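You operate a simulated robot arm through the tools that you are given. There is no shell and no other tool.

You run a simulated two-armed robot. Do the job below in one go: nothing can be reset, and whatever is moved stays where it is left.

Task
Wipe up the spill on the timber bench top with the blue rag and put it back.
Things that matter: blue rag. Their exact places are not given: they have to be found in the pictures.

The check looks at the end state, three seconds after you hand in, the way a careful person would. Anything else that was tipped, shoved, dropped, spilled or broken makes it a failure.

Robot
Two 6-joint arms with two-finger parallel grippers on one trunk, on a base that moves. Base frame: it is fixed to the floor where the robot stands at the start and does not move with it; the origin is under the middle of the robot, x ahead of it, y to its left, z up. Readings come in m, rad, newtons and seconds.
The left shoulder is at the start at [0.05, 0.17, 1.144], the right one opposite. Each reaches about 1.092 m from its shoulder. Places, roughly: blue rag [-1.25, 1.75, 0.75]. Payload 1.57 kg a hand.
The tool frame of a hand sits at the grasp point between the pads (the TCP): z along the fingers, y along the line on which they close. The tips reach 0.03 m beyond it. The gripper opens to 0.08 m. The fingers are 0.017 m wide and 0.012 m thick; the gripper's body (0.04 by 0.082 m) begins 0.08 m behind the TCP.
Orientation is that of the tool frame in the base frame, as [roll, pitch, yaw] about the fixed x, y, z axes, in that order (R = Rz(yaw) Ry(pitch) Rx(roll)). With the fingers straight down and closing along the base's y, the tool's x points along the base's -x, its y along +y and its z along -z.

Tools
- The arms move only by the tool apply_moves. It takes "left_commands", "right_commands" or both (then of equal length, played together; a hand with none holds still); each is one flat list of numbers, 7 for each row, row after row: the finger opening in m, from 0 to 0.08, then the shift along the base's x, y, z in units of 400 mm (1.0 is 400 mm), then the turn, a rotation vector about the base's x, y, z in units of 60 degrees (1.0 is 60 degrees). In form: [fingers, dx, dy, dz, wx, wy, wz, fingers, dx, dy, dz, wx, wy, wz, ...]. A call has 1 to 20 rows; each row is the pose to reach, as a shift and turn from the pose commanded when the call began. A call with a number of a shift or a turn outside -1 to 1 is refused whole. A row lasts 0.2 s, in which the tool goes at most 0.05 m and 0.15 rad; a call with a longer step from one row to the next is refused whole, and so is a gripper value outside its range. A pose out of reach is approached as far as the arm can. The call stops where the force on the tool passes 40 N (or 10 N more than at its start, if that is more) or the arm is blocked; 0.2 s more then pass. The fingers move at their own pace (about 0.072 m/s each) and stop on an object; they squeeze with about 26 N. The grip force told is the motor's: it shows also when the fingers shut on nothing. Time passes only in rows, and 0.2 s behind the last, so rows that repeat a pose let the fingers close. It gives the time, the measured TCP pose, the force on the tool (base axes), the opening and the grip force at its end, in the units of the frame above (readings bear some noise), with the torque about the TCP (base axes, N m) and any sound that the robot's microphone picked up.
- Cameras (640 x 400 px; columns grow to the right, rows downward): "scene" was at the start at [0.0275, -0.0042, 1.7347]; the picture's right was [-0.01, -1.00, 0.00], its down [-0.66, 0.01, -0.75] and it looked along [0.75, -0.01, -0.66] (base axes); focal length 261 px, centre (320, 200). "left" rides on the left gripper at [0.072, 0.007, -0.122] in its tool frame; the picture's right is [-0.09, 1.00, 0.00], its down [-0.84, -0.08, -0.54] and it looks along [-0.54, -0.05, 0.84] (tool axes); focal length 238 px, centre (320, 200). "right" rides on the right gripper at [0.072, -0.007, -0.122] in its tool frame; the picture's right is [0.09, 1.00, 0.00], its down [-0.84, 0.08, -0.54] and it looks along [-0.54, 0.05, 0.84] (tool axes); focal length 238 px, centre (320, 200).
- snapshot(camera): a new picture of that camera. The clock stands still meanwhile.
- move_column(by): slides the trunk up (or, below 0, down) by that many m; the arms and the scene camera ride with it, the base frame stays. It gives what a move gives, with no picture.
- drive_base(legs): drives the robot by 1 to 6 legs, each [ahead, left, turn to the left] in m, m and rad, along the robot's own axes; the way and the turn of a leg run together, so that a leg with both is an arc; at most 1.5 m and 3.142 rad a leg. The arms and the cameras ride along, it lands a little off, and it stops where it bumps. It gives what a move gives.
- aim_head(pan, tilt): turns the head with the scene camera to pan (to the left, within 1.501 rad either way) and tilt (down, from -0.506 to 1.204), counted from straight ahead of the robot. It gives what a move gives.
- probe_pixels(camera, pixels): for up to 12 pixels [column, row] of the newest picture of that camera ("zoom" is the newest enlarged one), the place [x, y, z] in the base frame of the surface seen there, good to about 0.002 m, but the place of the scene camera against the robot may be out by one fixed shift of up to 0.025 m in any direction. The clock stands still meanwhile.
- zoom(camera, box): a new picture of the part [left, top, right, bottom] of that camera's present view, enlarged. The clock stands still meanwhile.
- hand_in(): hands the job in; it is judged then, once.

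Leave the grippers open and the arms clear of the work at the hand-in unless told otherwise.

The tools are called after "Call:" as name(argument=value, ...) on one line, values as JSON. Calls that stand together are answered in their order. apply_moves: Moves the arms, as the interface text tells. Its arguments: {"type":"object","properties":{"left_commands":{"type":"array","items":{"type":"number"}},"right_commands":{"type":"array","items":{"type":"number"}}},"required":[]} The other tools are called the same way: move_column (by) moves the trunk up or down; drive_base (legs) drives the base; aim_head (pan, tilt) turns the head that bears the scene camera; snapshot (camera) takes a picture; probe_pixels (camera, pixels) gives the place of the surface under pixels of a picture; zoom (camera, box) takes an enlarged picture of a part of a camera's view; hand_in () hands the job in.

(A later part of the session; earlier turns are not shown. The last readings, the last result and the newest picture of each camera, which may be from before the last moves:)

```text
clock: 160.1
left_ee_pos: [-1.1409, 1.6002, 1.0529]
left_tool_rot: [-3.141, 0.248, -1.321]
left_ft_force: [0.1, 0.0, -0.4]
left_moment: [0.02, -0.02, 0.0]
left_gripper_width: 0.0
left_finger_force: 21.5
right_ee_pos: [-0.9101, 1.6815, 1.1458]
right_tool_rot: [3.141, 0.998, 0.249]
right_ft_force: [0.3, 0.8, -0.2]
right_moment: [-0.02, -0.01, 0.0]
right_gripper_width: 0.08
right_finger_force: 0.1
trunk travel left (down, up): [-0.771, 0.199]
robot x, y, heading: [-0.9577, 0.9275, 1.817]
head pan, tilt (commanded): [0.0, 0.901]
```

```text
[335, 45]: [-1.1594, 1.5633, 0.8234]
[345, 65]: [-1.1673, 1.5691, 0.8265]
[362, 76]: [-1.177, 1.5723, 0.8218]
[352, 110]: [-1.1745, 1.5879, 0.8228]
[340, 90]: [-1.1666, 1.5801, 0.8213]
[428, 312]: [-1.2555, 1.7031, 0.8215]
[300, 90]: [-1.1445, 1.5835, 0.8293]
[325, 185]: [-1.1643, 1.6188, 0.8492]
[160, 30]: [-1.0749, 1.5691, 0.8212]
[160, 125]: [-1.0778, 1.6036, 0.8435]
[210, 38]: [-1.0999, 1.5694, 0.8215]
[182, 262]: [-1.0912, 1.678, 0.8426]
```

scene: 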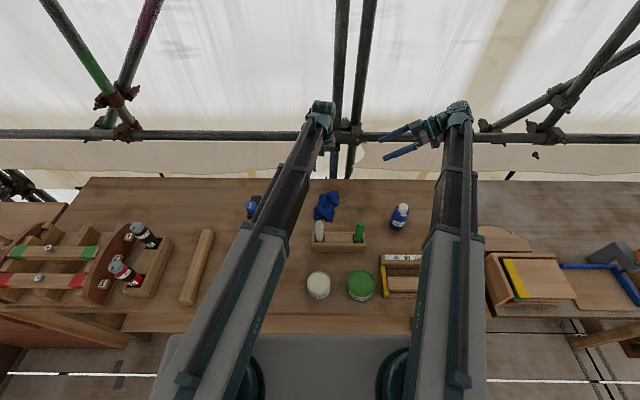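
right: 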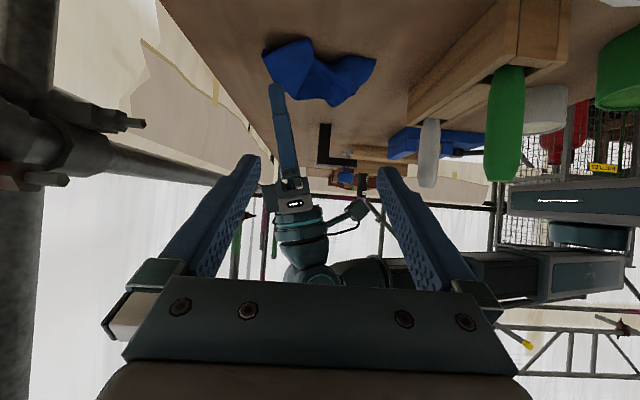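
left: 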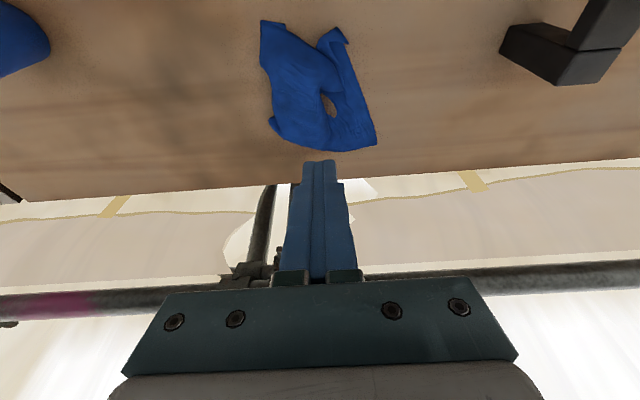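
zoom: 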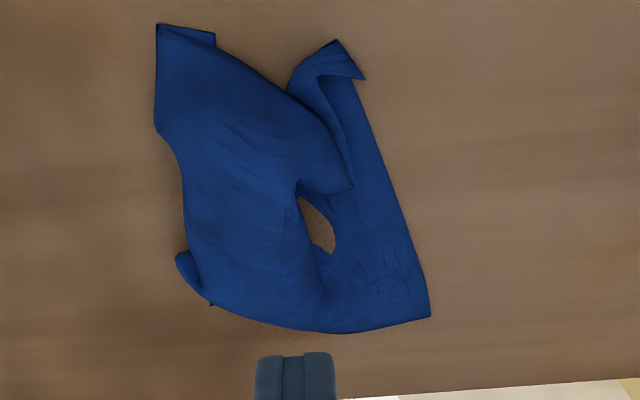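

The back-left corner is now within 1 cm of its old place. For the front-left corner I'll use a vertical hand (to keep the camera away from the white handle): untilt, go over (-1.172, 1.585).

Call:
apply_moves(left_commands=[0.0, -0.0195, -0.0095, 0, -0.0578, -0.0148, 0, 0.0, -0.039, -0.019, 0, -0.1157, -0.0295, 0, 0.0, -0.0585, -0.0285, 0, -0.1735, -0.0443, 0, 0.0, -0.078, -0.038, 0, -0.2313, -0.059, 0, 0.0, -0.078, -0.038, 0, -0.2313, -0.059, 0])

Call:
move_column(by=-0.185)

Call:
snapshot(camera="left")

Call:
snapshot(camera="right")

```text
clock: 161.3
left_ee_pos: [-1.1748, 1.5849, 1.0453]
left_tool_rot: [3.142, -0.003, -1.323]
left_ft_force: [0.2, -0.1, -0.3]
left_moment: [0.02, 0.0, -0.01]
left_gripper_width: 0.0001
left_finger_force: 21.2
left hand out of reach, approached as far as the arm can: row 2, 3, 4, 5
right_ee_pos: [-0.9104, 1.6811, 1.1468]
right_tool_rot: [-3.141, 0.999, 0.25]
right_ft_force: [0.1, 0.5, -0.5]
right_moment: [-0.03, 0.04, -0.01]
right_gripper_width: 0.0799
right_finger_force: 0.1
trunk travel left (down, up): [-0.771, 0.199]
robot x, y, heading: [-0.9544, 0.9242, 1.819]
head pan, tilt (commanded): [0.0, 0.901]
```

```text
clock: 163.4
left_ee_pos: [-1.1722, 1.5865, 0.8608]
left_tool_rot: [3.141, -0.001, -1.324]
left_ft_force: [0.6, 0.1, -0.6]
left_moment: [-0.02, 0.0, 0.01]
left_gripper_width: 0.0
left_finger_force: 21.5
right_ee_pos: [-0.9101, 1.6826, 0.962]
right_tool_rot: [-3.141, 0.998, 0.249]
right_ft_force: [0.2, 0.3, -1.0]
right_moment: [0.03, 0.0, -0.04]
right_gripper_width: 0.0799
right_finger_force: 0.2
trunk travel left (down, up): [-0.586, 0.384]
robot x, y, heading: [-0.9565, 0.9317, 1.818]
head pan, tilt (commanded): [0.0, 0.901]
```

```text
taken
```

left: 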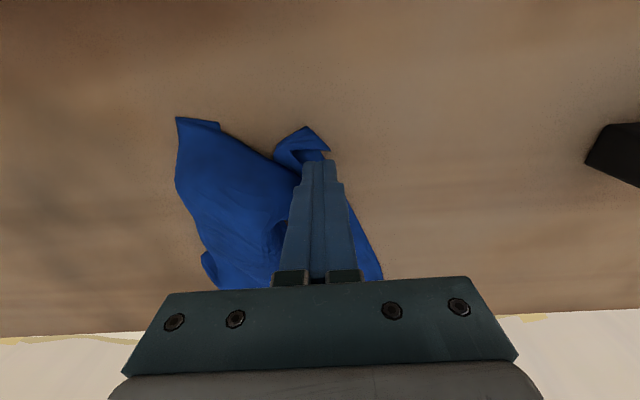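

```text
taken
```

right: 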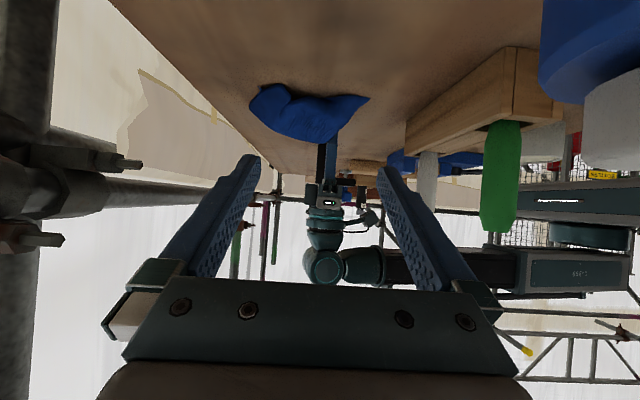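

The tips are just at the base of the front-left flap. I lower 9.5 mm to press.

Call:
move_column(by=-0.0095)

```text
clock: 163.9
left_ee_pos: [-1.1748, 1.5858, 0.8524]
left_tool_rot: [-3.141, 0.001, -1.322]
left_ft_force: [-0.9, 3.5, 22.2]
left_moment: [0.08, -0.24, 0.03]
left_gripper_width: 0.0
left_finger_force: 20.6
right_ee_pos: [-0.9103, 1.6822, 0.9526]
right_tool_rot: [-3.139, 0.998, 0.251]
right_ft_force: [0.9, 0.5, 0.3]
right_moment: [-0.02, 0.0, -0.01]
right_gripper_width: 0.0799
right_finger_force: 0.0
trunk travel left (down, up): [-0.576, 0.394]
robot x, y, heading: [-0.9536, 0.9289, 1.826]
head pan, tilt (commanded): [0.0, 0.901]
```

22 N, a bit much; I ease 1 mm up and then draw the corner left and to the front by about (-5.5, -5) cm.

Call:
move_column(by=0.001)

Call:
apply_moves(left_commands=[0.0, -0.0275, -0.025, 0, 0, 0, 0, 0.0, -0.055, -0.05, 0, 0, 0, 0, 0.0, -0.0825, -0.075, 0, 0, 0, 0, 0.0, -0.11, -0.1, 0, 0, 0, 0, 0.0, -0.1375, -0.12, 0, 0, 0, 0])

Call:
snapshot(camera="left")

```text
clock: 164.4
left_ee_pos: [-1.1744, 1.5866, 0.8524]
left_tool_rot: [-3.14, -0.002, -1.323]
left_ft_force: [-1.0, 2.1, 13.8]
left_moment: [0.06, -0.1, 0.03]
left_gripper_width: 0.0
left_finger_force: 21.1
right_ee_pos: [-0.9098, 1.6822, 0.9534]
right_tool_rot: [-3.14, 0.998, 0.249]
right_ft_force: [-0.9, -0.2, -1.4]
right_moment: [-0.02, 0.0, 0.02]
right_gripper_width: 0.0801
right_finger_force: 0.1
trunk travel left (down, up): [-0.577, 0.393]
robot x, y, heading: [-0.9553, 0.926, 1.817]
head pan, tilt (commanded): [0.0, 0.901]
```

```text
clock: 165.7
left_ee_pos: [-1.2284, 1.5352, 0.8518]
left_tool_rot: [3.141, -0.002, -1.323]
left_ft_force: [4.2, 1.7, 13.4]
left_moment: [0.04, -0.21, 0.0]
left_gripper_width: 0.0
left_finger_force: 21.4
right_ee_pos: [-0.9093, 1.6815, 0.9532]
right_tool_rot: [-3.139, 1.002, 0.25]
right_ft_force: [-0.7, 0.9, -0.1]
right_moment: [0.03, -0.01, 0.03]
right_gripper_width: 0.0798
right_finger_force: 0.0
trunk travel left (down, up): [-0.577, 0.393]
robot x, y, heading: [-0.9574, 0.927, 1.825]
head pan, tilt (commanded): [0.0, 0.901]
```

```text
taken
```

left: 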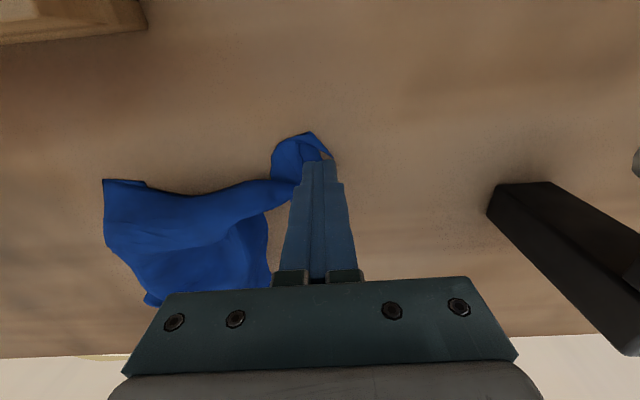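

The front-left corner followed too. I lift and look at the whole again.

Call:
move_column(by=0.2)

Call:
apply_moves(left_commands=[0.0, 0.1, -0.03, 0, 0, 0, 0, 0.0, 0.2, -0.06, 0, 0, 0, 0, 0.0, 0.25, -0.1, 0, 0, 0, 0, 0.0, 0.25, -0.1, 0, 0, 0, 0])

Call:
snapshot(camera="left")

Call:
zoom(camera="left", box=[200, 80, 440, 240])

```text
clock: 167.8
left_ee_pos: [-1.2286, 1.5365, 1.0522]
left_tool_rot: [-3.141, -0.002, -1.322]
left_ft_force: [-0.2, -0.2, 0.2]
left_moment: [-0.04, 0.02, 0.02]
left_gripper_width: 0.0001
left_finger_force: 21.6
right_ee_pos: [-0.9098, 1.6821, 1.1534]
right_tool_rot: [-3.141, 0.999, 0.248]
right_ft_force: [0.6, -0.7, -0.2]
right_moment: [0.02, -0.02, 0.0]
right_gripper_width: 0.0801
right_finger_force: 0.1
trunk travel left (down, up): [-0.777, 0.193]
robot x, y, heading: [-0.9555, 0.9247, 1.821]
head pan, tilt (commanded): [0.0, 0.901]
```

```text
clock: 168.8
left_ee_pos: [-1.1312, 1.4962, 1.0514]
left_tool_rot: [-3.14, -0.001, -1.322]
left_ft_force: [1.4, -0.2, 1.0]
left_moment: [-0.01, -0.01, 0.04]
left_gripper_width: 0.0
left_finger_force: 21.2
right_ee_pos: [-0.9096, 1.682, 1.1529]
right_tool_rot: [3.14, 0.999, 0.248]
right_ft_force: [-0.4, -0.3, 0.8]
right_moment: [0.0, -0.02, 0.01]
right_gripper_width: 0.08
right_finger_force: 0.0
trunk travel left (down, up): [-0.777, 0.193]
robot x, y, heading: [-0.9579, 0.9257, 1.822]
head pan, tilt (commanded): [0.0, 0.901]
```

```text
taken
```

left: 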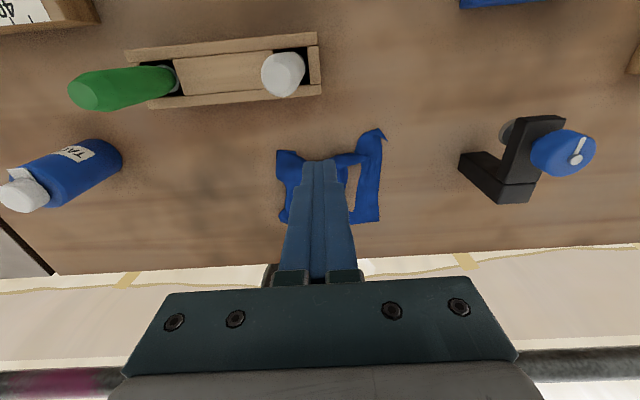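

```text
2.50 times, centred on (320, 160) of left
```

zoom: 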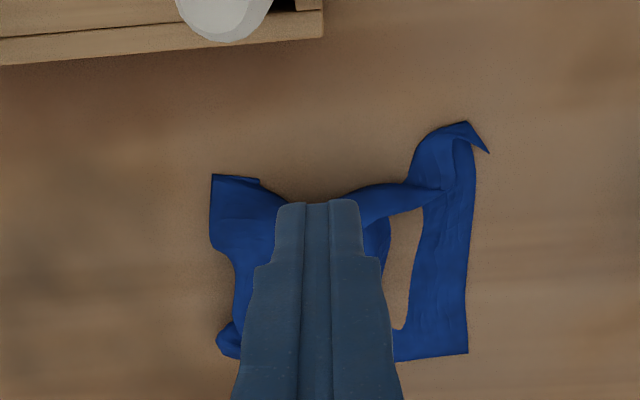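

The left side is back in place. Now the right side: I move the hand 10 cm right to see it unobstructed.

Call:
apply_moves(left_commands=[0.0, 0.081, 0.0206, 0, 0, 0, 0, 0.0, 0.1615, 0.0412, 0, 0, 0, 0, 0.0, 0.242, 0.0618, 0, 0, 0, 0, 0.0, 0.242, 0.0618, 0, 0, 0, 0])

Call:
snapshot(camera="left")

Call:
zoom(camera="left", box=[260, 80, 500, 240])

```text
clock: 169.8
left_ee_pos: [-1.0344, 1.5225, 1.0512]
left_tool_rot: [3.141, -0.003, -1.322]
left_ft_force: [-0.7, 0.0, -0.4]
left_moment: [0.01, 0.01, -0.01]
left_gripper_width: 0.0001
left_finger_force: 21.0
right_ee_pos: [-0.9126, 1.681, 1.1528]
right_tool_rot: [3.141, 0.999, 0.25]
right_ft_force: [0.1, 0.3, -0.3]
right_moment: [0.02, -0.01, 0.02]
right_gripper_width: 0.0801
right_finger_force: 0.0
trunk travel left (down, up): [-0.777, 0.193]
robot x, y, heading: [-0.9545, 0.9283, 1.823]
head pan, tilt (commanded): [0.0, 0.901]
```

```text
taken
```

left: 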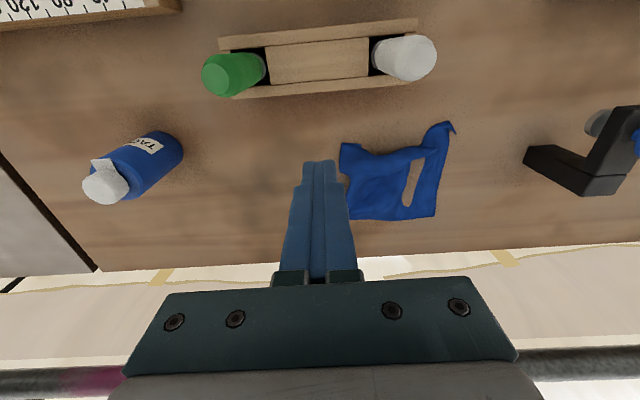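

```text
2.50 times, centred on (380, 160) of left
```

zoom: 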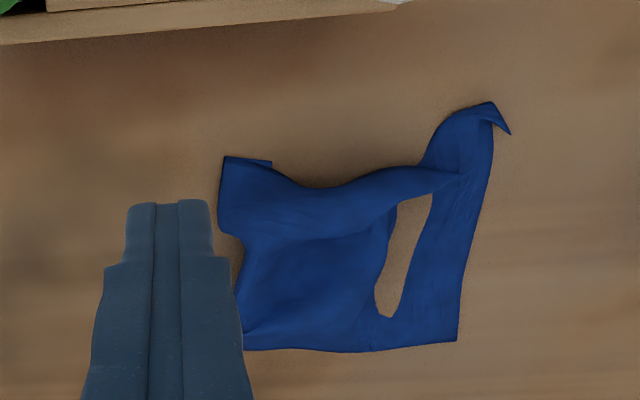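

The rag is mostly open now. I probe its outline to see what is left to do.

Call:
probe_pixels(camera="zoom", pixels=[[224, 158], [270, 163], [220, 230], [245, 260], [243, 345], [455, 340], [490, 103], [508, 130], [330, 186], [440, 140], [280, 215], [360, 190]])

```text
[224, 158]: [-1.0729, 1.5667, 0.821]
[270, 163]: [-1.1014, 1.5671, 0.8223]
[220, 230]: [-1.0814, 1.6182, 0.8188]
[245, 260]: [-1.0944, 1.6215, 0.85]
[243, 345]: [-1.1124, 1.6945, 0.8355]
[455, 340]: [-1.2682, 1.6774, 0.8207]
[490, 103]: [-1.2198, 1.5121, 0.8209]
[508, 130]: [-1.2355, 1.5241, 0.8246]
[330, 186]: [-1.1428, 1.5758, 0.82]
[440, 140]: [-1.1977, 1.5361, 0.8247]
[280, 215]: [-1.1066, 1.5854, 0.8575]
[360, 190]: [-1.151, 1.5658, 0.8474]
```

Left corners are back at their old places. The right side must go ~8.5 cm right. For the front-right corner I'll tilt the hand 0.4 rad backward so its camera stays above the green handle, and go over the corner.

Call:
apply_moves(left_commands=[0.0, -0.0304, 0.0385, 0, -0.0925, -0.0236, 0, 0.0, -0.0608, 0.0769, 0, -0.185, -0.0472, 0, 0.0, -0.0911, 0.1154, 0, -0.2775, -0.0707, 0, 0.0, -0.1215, 0.1538, 0, -0.37, -0.0943, 0, 0.0, -0.1215, 0.1538, 0, -0.37, -0.0943, 0])

Call:
move_column(by=-0.2)

Call:
snapshot(camera="left")

Call:
snapshot(camera="right")

```text
clock: 171.0
left_ee_pos: [-1.0802, 1.5826, 1.0695]
left_tool_rot: [3.141, -0.402, -1.324]
left_ft_force: [-0.6, 0.2, 0.3]
left_moment: [0.0, 0.0, 0.0]
left_gripper_width: 0.0
left_finger_force: 21.7
left hand out of reach, approached as far as the arm can: row 2, 3, 4, 5
right_ee_pos: [-0.9103, 1.6816, 1.1531]
right_tool_rot: [-3.141, 0.997, 0.251]
right_ft_force: [0.2, 0.3, 0.2]
right_moment: [-0.01, -0.01, 0.01]
right_gripper_width: 0.0799
right_finger_force: 0.0
trunk travel left (down, up): [-0.777, 0.193]
robot x, y, heading: [-0.9562, 0.9277, 1.822]
head pan, tilt (commanded): [0.0, 0.901]
```

```text
clock: 173.2
left_ee_pos: [-1.0806, 1.5829, 0.8693]
left_tool_rot: [3.14, -0.403, -1.322]
left_ft_force: [-0.2, 0.3, 0.6]
left_moment: [0.0, -0.01, -0.04]
left_gripper_width: 0.0
left_finger_force: 21.8
right_ee_pos: [-0.9108, 1.683, 0.952]
right_tool_rot: [-3.141, 0.997, 0.25]
right_ft_force: [0.0, 0.9, 0.3]
right_moment: [-0.01, 0.0, 0.0]
right_gripper_width: 0.0797
right_finger_force: 0.0
trunk travel left (down, up): [-0.577, 0.393]
robot x, y, heading: [-0.9558, 0.9259, 1.822]
head pan, tilt (commanded): [0.0, 0.901]
```

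```text
taken
```

left: 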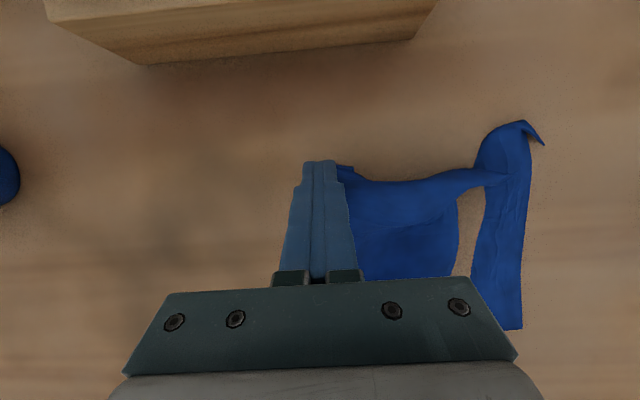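

```text
taken
```

right: 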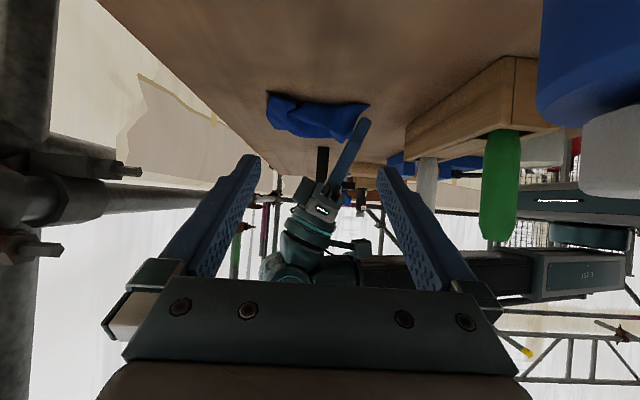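

The fingertip is about at the corner; I shift 8 mm inward and lower 1.3 cm.

Call:
apply_moves(left_commands=[0.0, -0.02, 0.01, 0, 0, 0, 0, 0.0, -0.02, 0.01, 0, 0, 0, 0])

Call:
move_column(by=-0.013)

```text
clock: 173.8
left_ee_pos: [-1.0894, 1.5869, 0.8702]
left_tool_rot: [3.141, -0.404, -1.324]
left_ft_force: [0.5, -0.2, -0.4]
left_moment: [0.0, -0.02, 0.02]
left_gripper_width: 0.0
left_finger_force: 21.4
right_ee_pos: [-0.9094, 1.682, 0.9528]
right_tool_rot: [-3.141, 0.999, 0.249]
right_ft_force: [-0.2, 0.6, -0.6]
right_moment: [0.0, 0.0, 0.02]
right_gripper_width: 0.08
right_finger_force: 0.1
trunk travel left (down, up): [-0.577, 0.393]
robot x, y, heading: [-0.96, 0.9271, 1.825]
head pan, tilt (commanded): [0.0, 0.901]
```

```text
clock: 174.4
left_ee_pos: [-1.0892, 1.5869, 0.8578]
left_tool_rot: [3.141, -0.401, -1.323]
left_ft_force: [-0.2, -0.2, 0.8]
left_moment: [0.04, 0.03, -0.01]
left_gripper_width: 0.0
left_finger_force: 21.0
right_ee_pos: [-0.9108, 1.6827, 0.9399]
right_tool_rot: [-3.14, 0.998, 0.25]
right_ft_force: [-1.0, 0.4, -1.0]
right_moment: [0.02, -0.01, 0.03]
right_gripper_width: 0.08
right_finger_force: 0.0
trunk travel left (down, up): [-0.564, 0.406]
robot x, y, heading: [-0.957, 0.9311, 1.825]
head pan, tilt (commanded): [0.0, 0.901]
```

Just touching (0.8 N). 2.5 mm further.

Call:
move_column(by=-0.0025)

```text
clock: 174.9
left_ee_pos: [-1.089, 1.5865, 0.8541]
left_tool_rot: [3.14, -0.402, -1.322]
left_ft_force: [-1.2, -0.3, 0.5]
left_moment: [0.02, -0.04, 0.0]
left_gripper_width: 0.0
left_finger_force: 20.7
right_ee_pos: [-0.9109, 1.6819, 0.9376]
right_tool_rot: [-3.141, 0.998, 0.249]
right_ft_force: [0.3, -0.3, -0.8]
right_moment: [0.01, -0.02, 0.01]
right_gripper_width: 0.0799
right_finger_force: 0.1
trunk travel left (down, up): [-0.562, 0.408]
robot x, y, heading: [-0.9588, 0.9259, 1.821]
head pan, tilt (commanded): [0.0, 0.901]
```

Still no firm contact; 2 mm more.

Call:
move_column(by=-0.002)

```text
clock: 175.4
left_ee_pos: [-1.0901, 1.5862, 0.8541]
left_tool_rot: [-3.141, -0.402, -1.323]
left_ft_force: [-0.4, 3.7, 14.0]
left_moment: [0.05, 0.03, 0.0]
left_gripper_width: 0.0
left_finger_force: 21.3
right_ee_pos: [-0.9093, 1.6812, 0.9354]
right_tool_rot: [-3.139, 0.998, 0.25]
right_ft_force: [0.5, 0.0, 0.0]
right_moment: [-0.02, 0.0, 0.0]
right_gripper_width: 0.0802
right_finger_force: 0.0
trunk travel left (down, up): [-0.56, 0.41]
robot x, y, heading: [-0.9575, 0.926, 1.825]
head pan, tilt (commanded): [0.0, 0.901]
```

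14 N on the corner. I draw it right by 8.3 cm.

Call:
apply_moves(left_commands=[0.0, 0.0346, 0.0033, 0, 0, 0, 0, 0.0, 0.0692, 0.0067, 0, 0, 0, 0, 0.0, 0.1038, 0.01, 0, 0, 0, 0, 0.0, 0.1383, 0.0133, 0, 0, 0, 0, 0.0, 0.1729, 0.0167, 0, 0, 0, 0, 0.0, 0.2075, 0.02, 0, 0, 0, 0])

Call:
snapshot(camera="left")

```text
clock: 176.8
left_ee_pos: [-1.0074, 1.5931, 0.8525]
left_tool_rot: [-3.14, -0.402, -1.32]
left_ft_force: [-4.7, -0.4, 15.1]
left_moment: [-0.08, 0.11, -0.01]
left_gripper_width: 0.0
left_finger_force: 20.7
right_ee_pos: [-0.9117, 1.6808, 0.9368]
right_tool_rot: [-3.141, 0.998, 0.251]
right_ft_force: [0.4, -0.1, -0.4]
right_moment: [0.03, -0.02, -0.01]
right_gripper_width: 0.0801
right_finger_force: 0.0
trunk travel left (down, up): [-0.56, 0.41]
robot x, y, heading: [-0.961, 0.927, 1.823]
head pan, tilt (commanded): [0.0, 0.901]
```

```text
taken
```

left: 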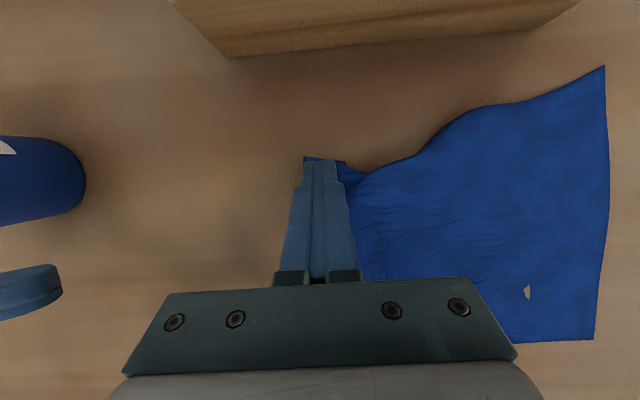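

Excellent: the rag is now nearly flat and wide. I lift and look at what remains (back-right corner).

Call:
move_column(by=0.2)

Call:
apply_moves(left_commands=[0.0, -0.06, -0.06, 0, 0.0925, 0.0236, 0, 0.0, -0.12, -0.12, 0, 0.185, 0.0472, 0, 0.0, -0.18, -0.18, 0, 0.2775, 0.0707, 0, 0.0, -0.2, -0.25, 0, 0.37, 0.0943, 0, 0.0, -0.2, -0.25, 0, 0.37, 0.0943, 0])

Call:
snapshot(camera="left")

Call:
zoom(camera="left", box=[200, 80, 440, 240])

Call:
snapshot(camera="right")

```text
clock: 179.0
left_ee_pos: [-1.0082, 1.5935, 1.0521]
left_tool_rot: [3.141, -0.403, -1.321]
left_ft_force: [-0.5, 0.4, -0.3]
left_moment: [-0.03, -0.01, 0.02]
left_gripper_width: 0.0001
left_finger_force: 21.9
right_ee_pos: [-0.9104, 1.682, 1.1343]
right_tool_rot: [3.14, 0.998, 0.25]
right_ft_force: [0.2, 0.6, 0.6]
right_moment: [-0.03, 0.03, 0.01]
right_gripper_width: 0.0798
right_finger_force: 0.1
trunk travel left (down, up): [-0.76, 0.21]
robot x, y, heading: [-0.9575, 0.9289, 1.821]
head pan, tilt (commanded): [0.0, 0.901]
```

```text
clock: 180.2
left_ee_pos: [-1.0882, 1.4949, 1.0347]
left_tool_rot: [-3.141, -0.001, -1.324]
left_ft_force: [-0.1, 0.3, -0.2]
left_moment: [0.01, -0.03, 0.01]
left_gripper_width: 0.0
left_finger_force: 21.3
left hand out of reach, approached as far as the arm can: row 1, 2, 3, 4, 5
right_ee_pos: [-0.9112, 1.6822, 1.1362]
right_tool_rot: [-3.14, 0.999, 0.252]
right_ft_force: [-0.4, -0.3, 0.0]
right_moment: [0.0, 0.0, 0.02]
right_gripper_width: 0.08
right_finger_force: 0.1
trunk travel left (down, up): [-0.76, 0.21]
robot x, y, heading: [-0.9566, 0.929, 1.823]
head pan, tilt (commanded): [0.0, 0.901]
```

```text
taken
```

left: 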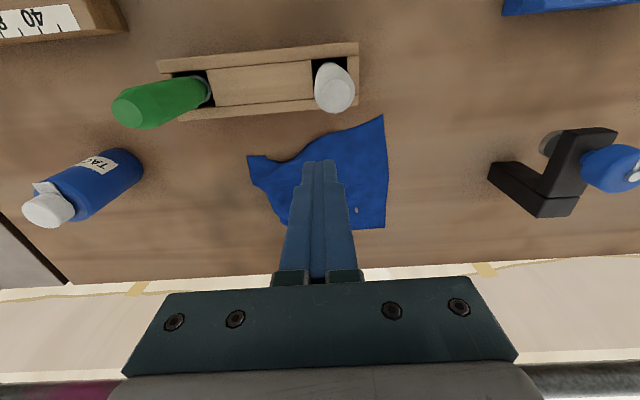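

```text
2.50 times, centred on (320, 160) of left
```

zoom: 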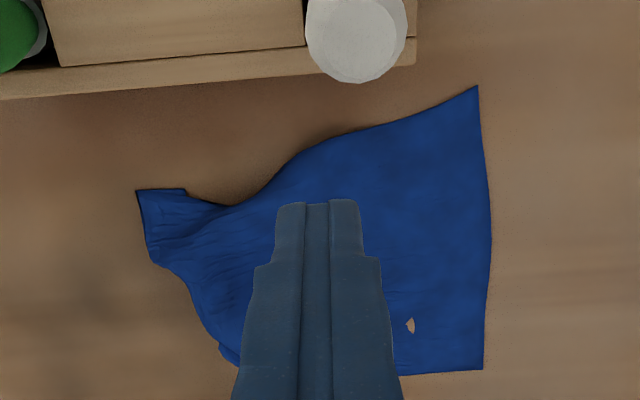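

```text
taken
```

right: 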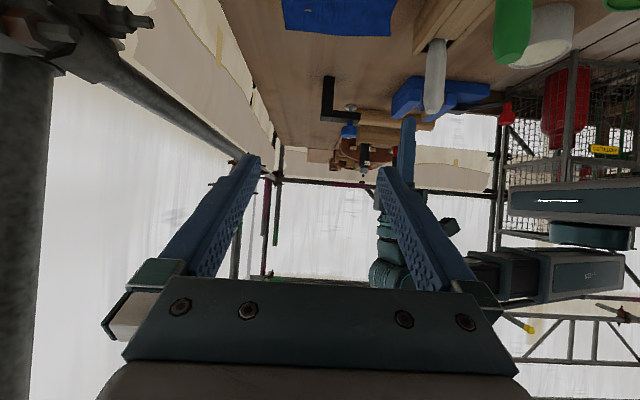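

Nearly as it was at the start. Only the back-right corner seems folded under. I move the hand right to see that side and probe.

Call:
apply_moves(left_commands=[0.0, 0.081, 0.0206, 0, 0, 0, 0, 0.0, 0.1615, 0.0412, 0, 0, 0, 0, 0.0, 0.242, 0.0618, 0, 0, 0, 0, 0.0, 0.315, 0.08, 0, 0, 0, 0, 0.0, 0.315, 0.08, 0, 0, 0, 0])

Call:
snapshot(camera="left")

Call:
zoom(camera="left", box=[280, 80, 520, 240])

```text
clock: 181.4
left_ee_pos: [-0.9618, 1.5253, 1.0354]
left_tool_rot: [3.141, -0.003, -1.321]
left_ft_force: [0.8, -0.6, 0.5]
left_moment: [0.05, 0.0, -0.02]
left_gripper_width: 0.0
left_finger_force: 20.7
right_ee_pos: [-0.9095, 1.6817, 1.1349]
right_tool_rot: [3.141, 0.999, 0.25]
right_ft_force: [-0.2, 0.0, 0.0]
right_moment: [-0.05, -0.02, 0.0]
right_gripper_width: 0.0802
right_finger_force: 0.1
trunk travel left (down, up): [-0.76, 0.21]
robot x, y, heading: [-0.9563, 0.9293, 1.818]
head pan, tilt (commanded): [0.0, 0.901]
```

```text
taken
```

left: 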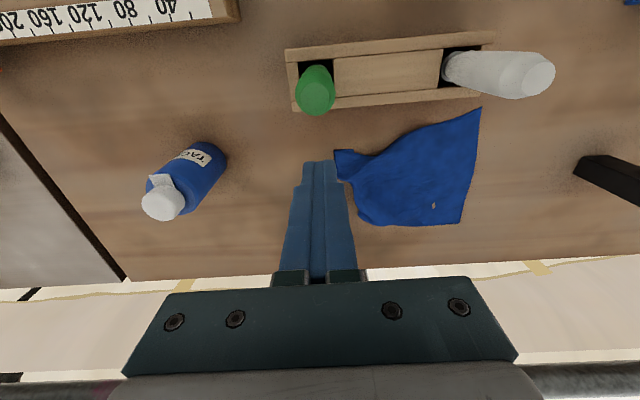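

```text
2.50 times, centred on (400, 160) of left
```

zoom: 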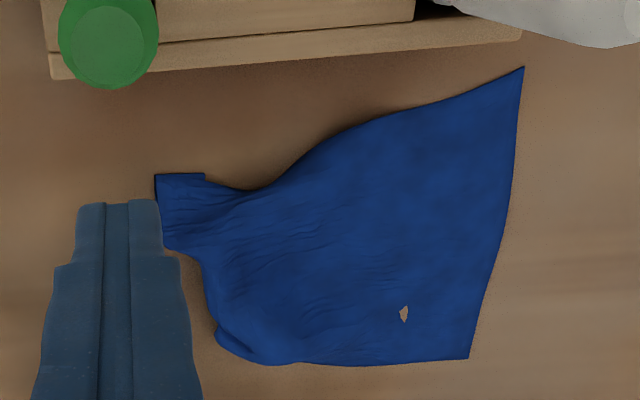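

Call:
probe_pixels(camera="zoom", pixels=[[158, 178], [203, 177], [165, 240], [205, 280], [217, 338], [262, 358], [300, 355], [466, 355], [521, 70], [250, 330], [240, 300], [350, 220]])

```text
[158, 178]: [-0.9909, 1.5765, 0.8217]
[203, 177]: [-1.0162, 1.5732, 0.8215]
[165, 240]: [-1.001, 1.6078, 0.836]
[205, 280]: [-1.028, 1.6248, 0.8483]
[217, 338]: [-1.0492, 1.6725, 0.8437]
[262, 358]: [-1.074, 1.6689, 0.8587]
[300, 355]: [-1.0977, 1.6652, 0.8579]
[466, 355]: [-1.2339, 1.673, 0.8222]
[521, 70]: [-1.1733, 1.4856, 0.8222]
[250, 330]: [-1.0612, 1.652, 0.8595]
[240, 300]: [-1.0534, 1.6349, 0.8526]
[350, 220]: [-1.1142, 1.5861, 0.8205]
```

Front-right is exactly back; the back-right corner is curled under (raised fold z≈0.85–0.86 near (-1.06,1.66)). I move the left hand above that fold, fingers open 0.06, and lower part way so that the right camera can show how it is folded.

Call:
apply_moves(left_commands=[0.02, -0.0563, 0.082, 0, 0, 0, 0, 0.04, -0.1125, 0.164, 0, 0, 0, 0, 0.06, -0.1688, 0.246, 0, 0, 0, 0, 0.06, -0.225, 0.328, 0, 0, 0, 0, 0.06, -0.225, 0.328, 0, 0, 0, 0])

Call:
move_column(by=-0.1)

Call:
snapshot(camera="left")

Call:
zoom(camera="right", box=[220, 0, 420, 130])

```text
clock: 182.6
left_ee_pos: [-1.0486, 1.6576, 1.0359]
left_tool_rot: [3.141, -0.003, -1.323]
left_ft_force: [-0.6, -0.8, 0.1]
left_moment: [-0.01, -0.01, -0.01]
left_gripper_width: 0.06
left_finger_force: 0.1
right_ee_pos: [-0.9103, 1.6804, 1.1366]
right_tool_rot: [-3.14, 0.997, 0.25]
right_ft_force: [0.2, -0.4, 1.1]
right_moment: [-0.05, 0.01, 0.02]
right_gripper_width: 0.0799
right_finger_force: 0.1
trunk travel left (down, up): [-0.76, 0.21]
robot x, y, heading: [-0.9597, 0.9258, 1.815]
head pan, tilt (commanded): [0.0, 0.901]
```

```text
clock: 183.9
left_ee_pos: [-1.0495, 1.6574, 0.935]
left_tool_rot: [3.14, -0.004, -1.323]
left_ft_force: [0.8, -0.2, -0.3]
left_moment: [0.02, 0.0, 0.02]
left_gripper_width: 0.0598
left_finger_force: 0.0
right_ee_pos: [-0.9119, 1.682, 1.0357]
right_tool_rot: [-3.14, 0.998, 0.249]
right_ft_force: [0.1, -0.5, -0.7]
right_moment: [-0.01, -0.01, 0.0]
right_gripper_width: 0.0799
right_finger_force: 0.0
trunk travel left (down, up): [-0.66, 0.31]
robot x, y, heading: [-0.9554, 0.9282, 1.82]
head pan, tilt (commanded): [0.0, 0.901]
```

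```text
taken
```

left: 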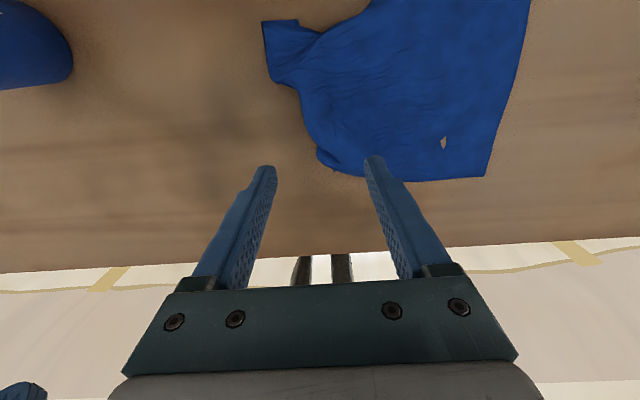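

```text
3.08 times, centred on (320, 65) of right
```

zoom: 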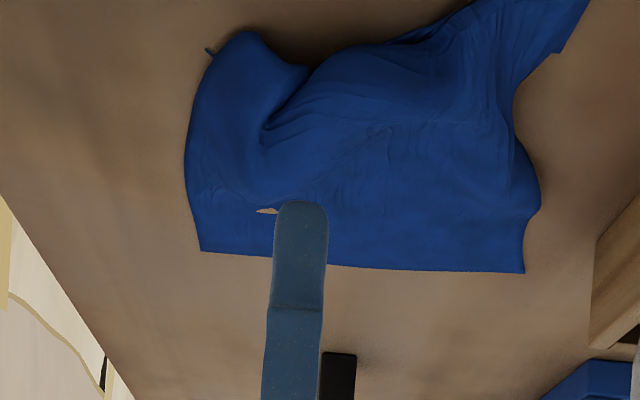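

A dome-like fold with the corner tucked beneath. I shift 1 cm left, lower to tips ≈0.833 around the dome and close on it.

Call:
apply_moves(left_commands=[0.06, -0.026, 0.014, 0, 0, 0, 0, 0.06, -0.026, 0.014, 0, 0, 0, 0])

Call:
move_column(by=-0.072)

Call:
snapshot(camera="left")

Call:
zoom(camera="right", box=[220, 0, 420, 130])

```text
clock: 184.5
left_ee_pos: [-1.0617, 1.6624, 0.9349]
left_tool_rot: [3.141, -0.001, -1.324]
left_ft_force: [-0.5, 0.2, 0.5]
left_moment: [0.03, -0.01, 0.05]
left_gripper_width: 0.0598
left_finger_force: 0.0
right_ee_pos: [-0.9094, 1.6829, 1.0364]
right_tool_rot: [-3.141, 0.999, 0.249]
right_ft_force: [-0.4, 0.8, -0.2]
right_moment: [0.01, -0.01, -0.02]
right_gripper_width: 0.08
right_finger_force: 0.0
trunk travel left (down, up): [-0.66, 0.31]
robot x, y, heading: [-0.9565, 0.9251, 1.816]
head pan, tilt (commanded): [0.0, 0.901]
```

```text
clock: 185.6
left_ee_pos: [-1.0612, 1.6626, 0.862]
left_tool_rot: [3.141, -0.003, -1.323]
left_ft_force: [-0.7, -0.2, 0.9]
left_moment: [-0.05, 0.0, 0.03]
left_gripper_width: 0.0601
left_finger_force: 0.0
right_ee_pos: [-0.9099, 1.6824, 0.9634]
right_tool_rot: [-3.14, 0.998, 0.249]
right_ft_force: [-0.5, 0.2, -0.1]
right_moment: [-0.02, 0.03, 0.0]
right_gripper_width: 0.0801
right_finger_force: 0.1
trunk travel left (down, up): [-0.588, 0.382]
robot x, y, heading: [-0.9571, 0.9284, 1.821]
head pan, tilt (commanded): [0.0, 0.901]
```

```text
taken
```

left: 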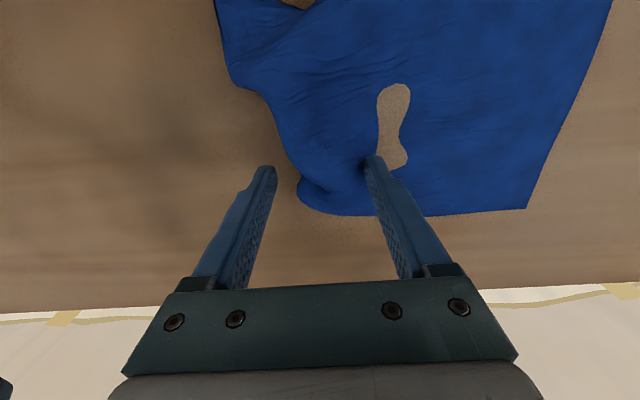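

```text
3.08 times, centred on (320, 65) of right
```

zoom: 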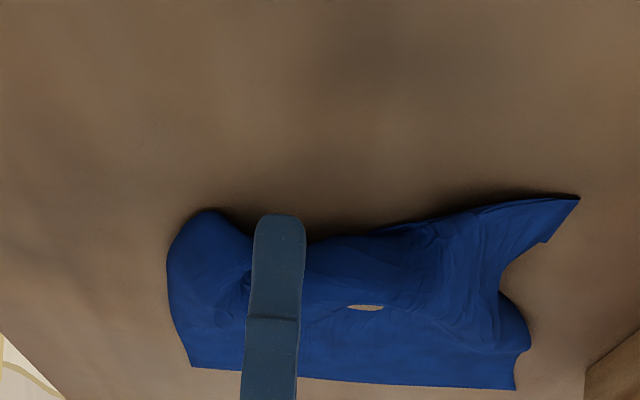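

The fold's dome sits slightly further back; I shift 2 cm back (with a 0.2 rad forward tilt for reach) and close.

Call:
apply_moves(left_commands=[0.06, -0.0055, 0.0218, 0, 0.0925, 0.0235, 0, 0.06, -0.011, 0.0436, 0, 0.185, 0.047, 0, 0.06, -0.011, 0.0436, 0, 0.185, 0.047, 0, 0.04, -0.011, 0.0436, 0, 0.185, 0.047, 0, 0.02, -0.011, 0.0436, 0, 0.185, 0.047, 0, 0.0, -0.011, 0.0436, 0, 0.185, 0.047, 0, 0.0, -0.011, 0.0436, 0, 0.185, 0.047, 0, 0.0, -0.011, 0.0436, 0, 0.185, 0.047, 0])

Call:
snapshot(camera="left")

Call:
zoom(camera="right", box=[220, 0, 420, 130])

```text
clock: 187.4
left_ee_pos: [-1.0653, 1.6797, 0.8674]
left_tool_rot: [-3.141, 0.197, -1.321]
left_ft_force: [-0.8, 0.4, 2.1]
left_moment: [-0.01, 0.0, -0.04]
left_gripper_width: 0.0032
left_finger_force: 24.3
left hand out of reach, approached as far as the arm can: row 2, 3, 4, 5, 6, 7, 8
right_ee_pos: [-0.9103, 1.6818, 0.9635]
right_tool_rot: [-3.139, 0.997, 0.247]
right_ft_force: [0.0, -0.3, -0.4]
right_moment: [0.0, 0.01, 0.0]
right_gripper_width: 0.08
right_finger_force: 0.1
trunk travel left (down, up): [-0.588, 0.382]
robot x, y, heading: [-0.9562, 0.9293, 1.819]
head pan, tilt (commanded): [0.0, 0.901]
```

```text
taken
```

left: 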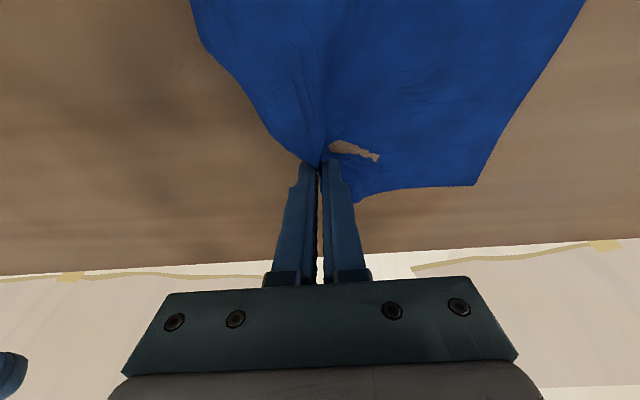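

```text
3.08 times, centred on (320, 65) of right
```

zoom: 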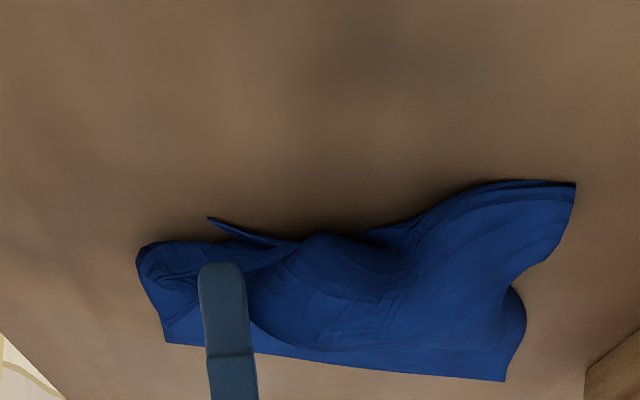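

Pinched about three layers; a corner tip now peeks out on the right below the finger. I lift 6 cm to let it unfold, and look.

Call:
move_column(by=0.06)

Call:
snapshot(camera="left")

Call:
zoom(camera="right", box=[220, 0, 420, 130])

```text
clock: 188.4
left_ee_pos: [-1.0657, 1.6807, 0.9262]
left_tool_rot: [-3.14, 0.197, -1.322]
left_ft_force: [0.0, 0.4, -0.2]
left_moment: [0.01, 0.0, 0.01]
left_gripper_width: 0.0028
left_finger_force: 23.6
right_ee_pos: [-0.911, 1.6829, 1.0236]
right_tool_rot: [-3.141, 0.998, 0.25]
right_ft_force: [-0.4, 0.2, 0.3]
right_moment: [-0.01, 0.0, 0.0]
right_gripper_width: 0.0799
right_finger_force: 0.2
trunk travel left (down, up): [-0.648, 0.322]
robot x, y, heading: [-0.9621, 0.9266, 1.822]
head pan, tilt (commanded): [0.0, 0.901]
```

```text
taken
```

left: 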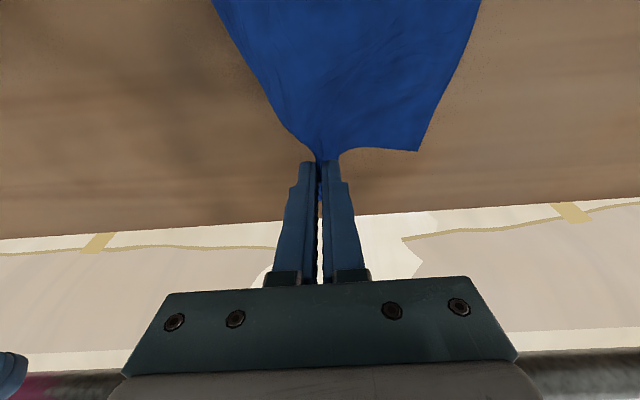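

```text
3.08 times, centred on (320, 65) of right
```

zoom: 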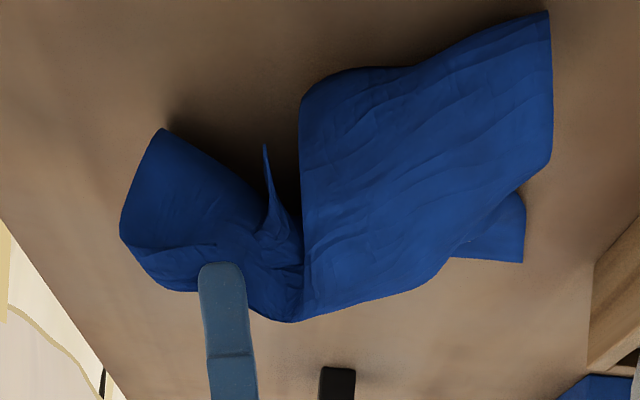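

Now the back-right corner piece hangs free below the pinch. I lower 3 cm so it touches, then lay it outward by moving the hand left/front while lowering in small steps.

Call:
move_column(by=-0.028)

Call:
apply_moves(left_commands=[0.0, -0.036, -0.03, 0, 0, 0, 0, 0.0, -0.072, -0.06, 0, 0, 0, 0, 0.0, -0.072, -0.06, 0, 0, 0, 0])

Call:
zoom(camera="right", box=[220, 0, 420, 130])

```text
clock: 189.2
left_ee_pos: [-1.0657, 1.6801, 0.8994]
left_tool_rot: [3.14, 0.197, -1.324]
left_ft_force: [0.0, -0.3, 0.0]
left_moment: [0.0, 0.0, 0.01]
left_gripper_width: 0.0023
left_finger_force: 24.2
right_ee_pos: [-0.9107, 1.6822, 0.9949]
right_tool_rot: [-3.141, 0.997, 0.249]
right_ft_force: [0.7, -0.1, 0.4]
right_moment: [-0.03, 0.0, 0.02]
right_gripper_width: 0.0801
right_finger_force: 0.1
trunk travel left (down, up): [-0.62, 0.35]
robot x, y, heading: [-0.9569, 0.932, 1.82]
head pan, tilt (commanded): [0.0, 0.901]
```

```text
clock: 190.0
left_ee_pos: [-1.0944, 1.6545, 0.898]
left_tool_rot: [3.141, 0.197, -1.322]
left_ft_force: [1.7, 0.3, 0.8]
left_moment: [-0.01, -0.03, 0.05]
left_gripper_width: 0.0025
left_finger_force: 24.0
right_ee_pos: [-0.9108, 1.6834, 0.9955]
right_tool_rot: [-3.142, 0.998, 0.25]
right_ft_force: [0.1, -0.3, -0.4]
right_moment: [-0.02, -0.03, -0.01]
right_gripper_width: 0.0805
right_finger_force: 0.2
trunk travel left (down, up): [-0.62, 0.35]
robot x, y, heading: [-0.9573, 0.9287, 1.823]
head pan, tilt (commanded): [0.0, 0.901]
```

```text
3.08 times, centred on (320, 65) of right
```

zoom: 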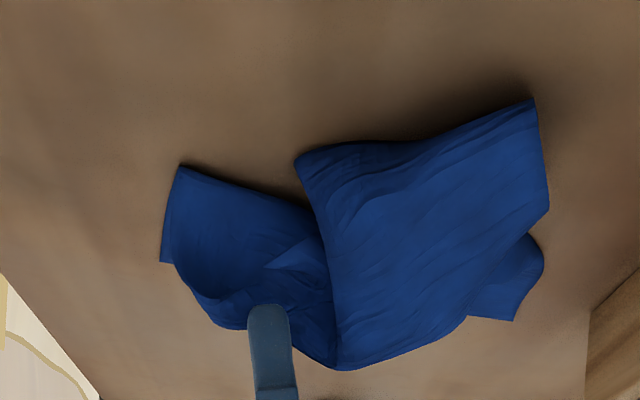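

The right-hand sheet with its two corners now faces the right. I lower 3.5 cm more, release, and view from above.

Call:
move_column(by=-0.035)

Call:
apply_moves(left_commands=[0.02, 0, 0, 0, 0, 0, 0, 0.04, 0, 0, 0, 0, 0, 0, 0.06, 0, 0, 0, 0, 0, 0, 0.06, 0, 0, 0, 0, 0, 0])

Call:
move_column(by=0.18)

Call:
apply_moves(left_commands=[0.06, 0.024, -0.09, 0, -0.0925, -0.0235, 0, 0.06, 0.048, -0.18, 0, -0.185, -0.047, 0, 0.06, 0.07, -0.27, 0, -0.185, -0.047, 0, 0.06, 0.09, -0.35, 0, -0.185, -0.047, 0, 0.06, 0.09, -0.35, 0, -0.185, -0.047, 0])

Call:
snapshot(camera="left")

Call:
zoom(camera="left", box=[200, 80, 440, 240])

```text
clock: 190.8
left_ee_pos: [-1.0947, 1.6548, 0.8639]
left_tool_rot: [3.142, 0.198, -1.321]
left_ft_force: [-0.8, 2.7, 15.1]
left_moment: [0.14, 0.04, -0.02]
left_gripper_width: 0.0026
left_finger_force: 24.2
right_ee_pos: [-0.9094, 1.6814, 0.9618]
right_tool_rot: [-3.141, 0.998, 0.251]
right_ft_force: [-0.6, 0.6, 0.8]
right_moment: [-0.04, -0.02, 0.0]
right_gripper_width: 0.0801
right_finger_force: 0.1
trunk travel left (down, up): [-0.585, 0.385]
robot x, y, heading: [-0.9571, 0.9276, 1.819]
head pan, tilt (commanded): [0.0, 0.901]
```

```text
clock: 191.8
left_ee_pos: [-1.0945, 1.6539, 0.8628]
left_tool_rot: [-3.14, 0.197, -1.324]
left_ft_force: [-0.6, -0.3, 0.0]
left_moment: [0.03, 0.01, -0.01]
left_gripper_width: 0.06
left_finger_force: 0.1
right_ee_pos: [-0.9104, 1.6815, 0.9613]
right_tool_rot: [-3.141, 1.0, 0.25]
right_ft_force: [-0.4, -0.2, 0.4]
right_moment: [0.0, -0.03, 0.01]
right_gripper_width: 0.0801
right_finger_force: 0.1
trunk travel left (down, up): [-0.585, 0.385]
robot x, y, heading: [-0.9557, 0.9286, 1.827]
head pan, tilt (commanded): [0.0, 0.901]
```

```text
clock: 193.8
left_ee_pos: [-1.0948, 1.6556, 1.0433]
left_tool_rot: [3.141, 0.196, -1.322]
left_ft_force: [-0.4, 0.2, -0.9]
left_moment: [-0.03, 0.02, 0.0]
left_gripper_width: 0.06
left_finger_force: 0.1
right_ee_pos: [-0.9109, 1.6821, 1.1394]
right_tool_rot: [3.141, 0.998, 0.249]
right_ft_force: [-0.3, -0.1, -0.4]
right_moment: [0.03, 0.04, 0.0]
right_gripper_width: 0.0801
right_finger_force: 0.1
trunk travel left (down, up): [-0.765, 0.205]
robot x, y, heading: [-0.9579, 0.9281, 1.824]
head pan, tilt (commanded): [0.0, 0.901]
```

```text
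clock: 195.0
left_ee_pos: [-1.0585, 1.5113, 1.0392]
left_tool_rot: [3.141, -0.004, -1.321]
left_ft_force: [0.0, -0.7, 0.0]
left_moment: [0.02, 0.0, 0.04]
left_gripper_width: 0.06
left_finger_force: 0.0
left hand out of reach, approached as far as the arm can: row 1, 2, 3, 4, 5
right_ee_pos: [-0.9106, 1.6824, 1.1395]
right_tool_rot: [-3.142, 0.999, 0.25]
right_ft_force: [-0.3, 0.7, 0.5]
right_moment: [-0.05, 0.0, 0.01]
right_gripper_width: 0.0801
right_finger_force: 0.0
trunk travel left (down, up): [-0.765, 0.205]
robot x, y, heading: [-0.9562, 0.9259, 1.821]
head pan, tilt (commanded): [0.0, 0.901]
```

```text
taken
```

left: 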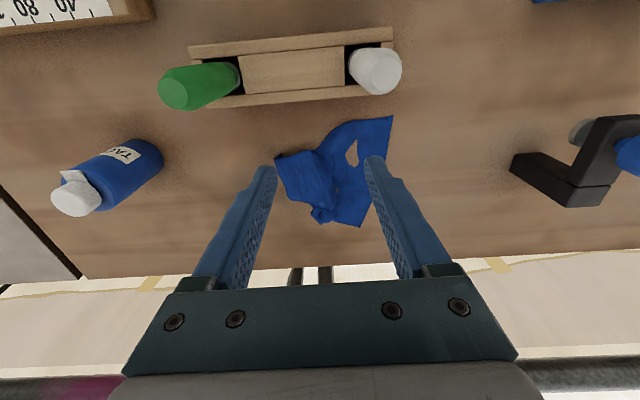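

```text
2.50 times, centred on (320, 160) of left
```

zoom: 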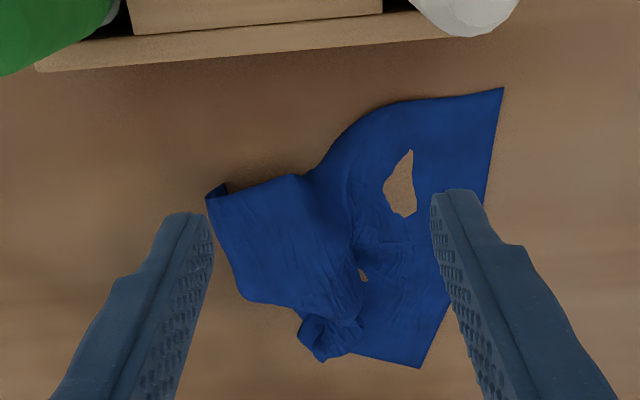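

The back-right corner has come out (zoom (248,298)); only a small gather at the back-middle is left. I probe the corners.

Call:
probe_pixels(camera="zoom", pixels=[[210, 200], [222, 190], [243, 295], [255, 290], [285, 300], [305, 335], [325, 358], [350, 345], [420, 365], [410, 350], [500, 90], [470, 140]])

```text
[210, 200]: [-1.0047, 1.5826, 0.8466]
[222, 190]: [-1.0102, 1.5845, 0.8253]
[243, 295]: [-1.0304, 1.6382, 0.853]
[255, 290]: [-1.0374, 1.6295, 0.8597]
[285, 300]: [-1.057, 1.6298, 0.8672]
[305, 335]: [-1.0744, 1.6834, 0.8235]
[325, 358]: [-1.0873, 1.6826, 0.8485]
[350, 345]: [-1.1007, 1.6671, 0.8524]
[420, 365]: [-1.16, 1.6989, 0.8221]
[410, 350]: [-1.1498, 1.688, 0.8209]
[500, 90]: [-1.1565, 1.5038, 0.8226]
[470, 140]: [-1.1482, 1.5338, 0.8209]
```

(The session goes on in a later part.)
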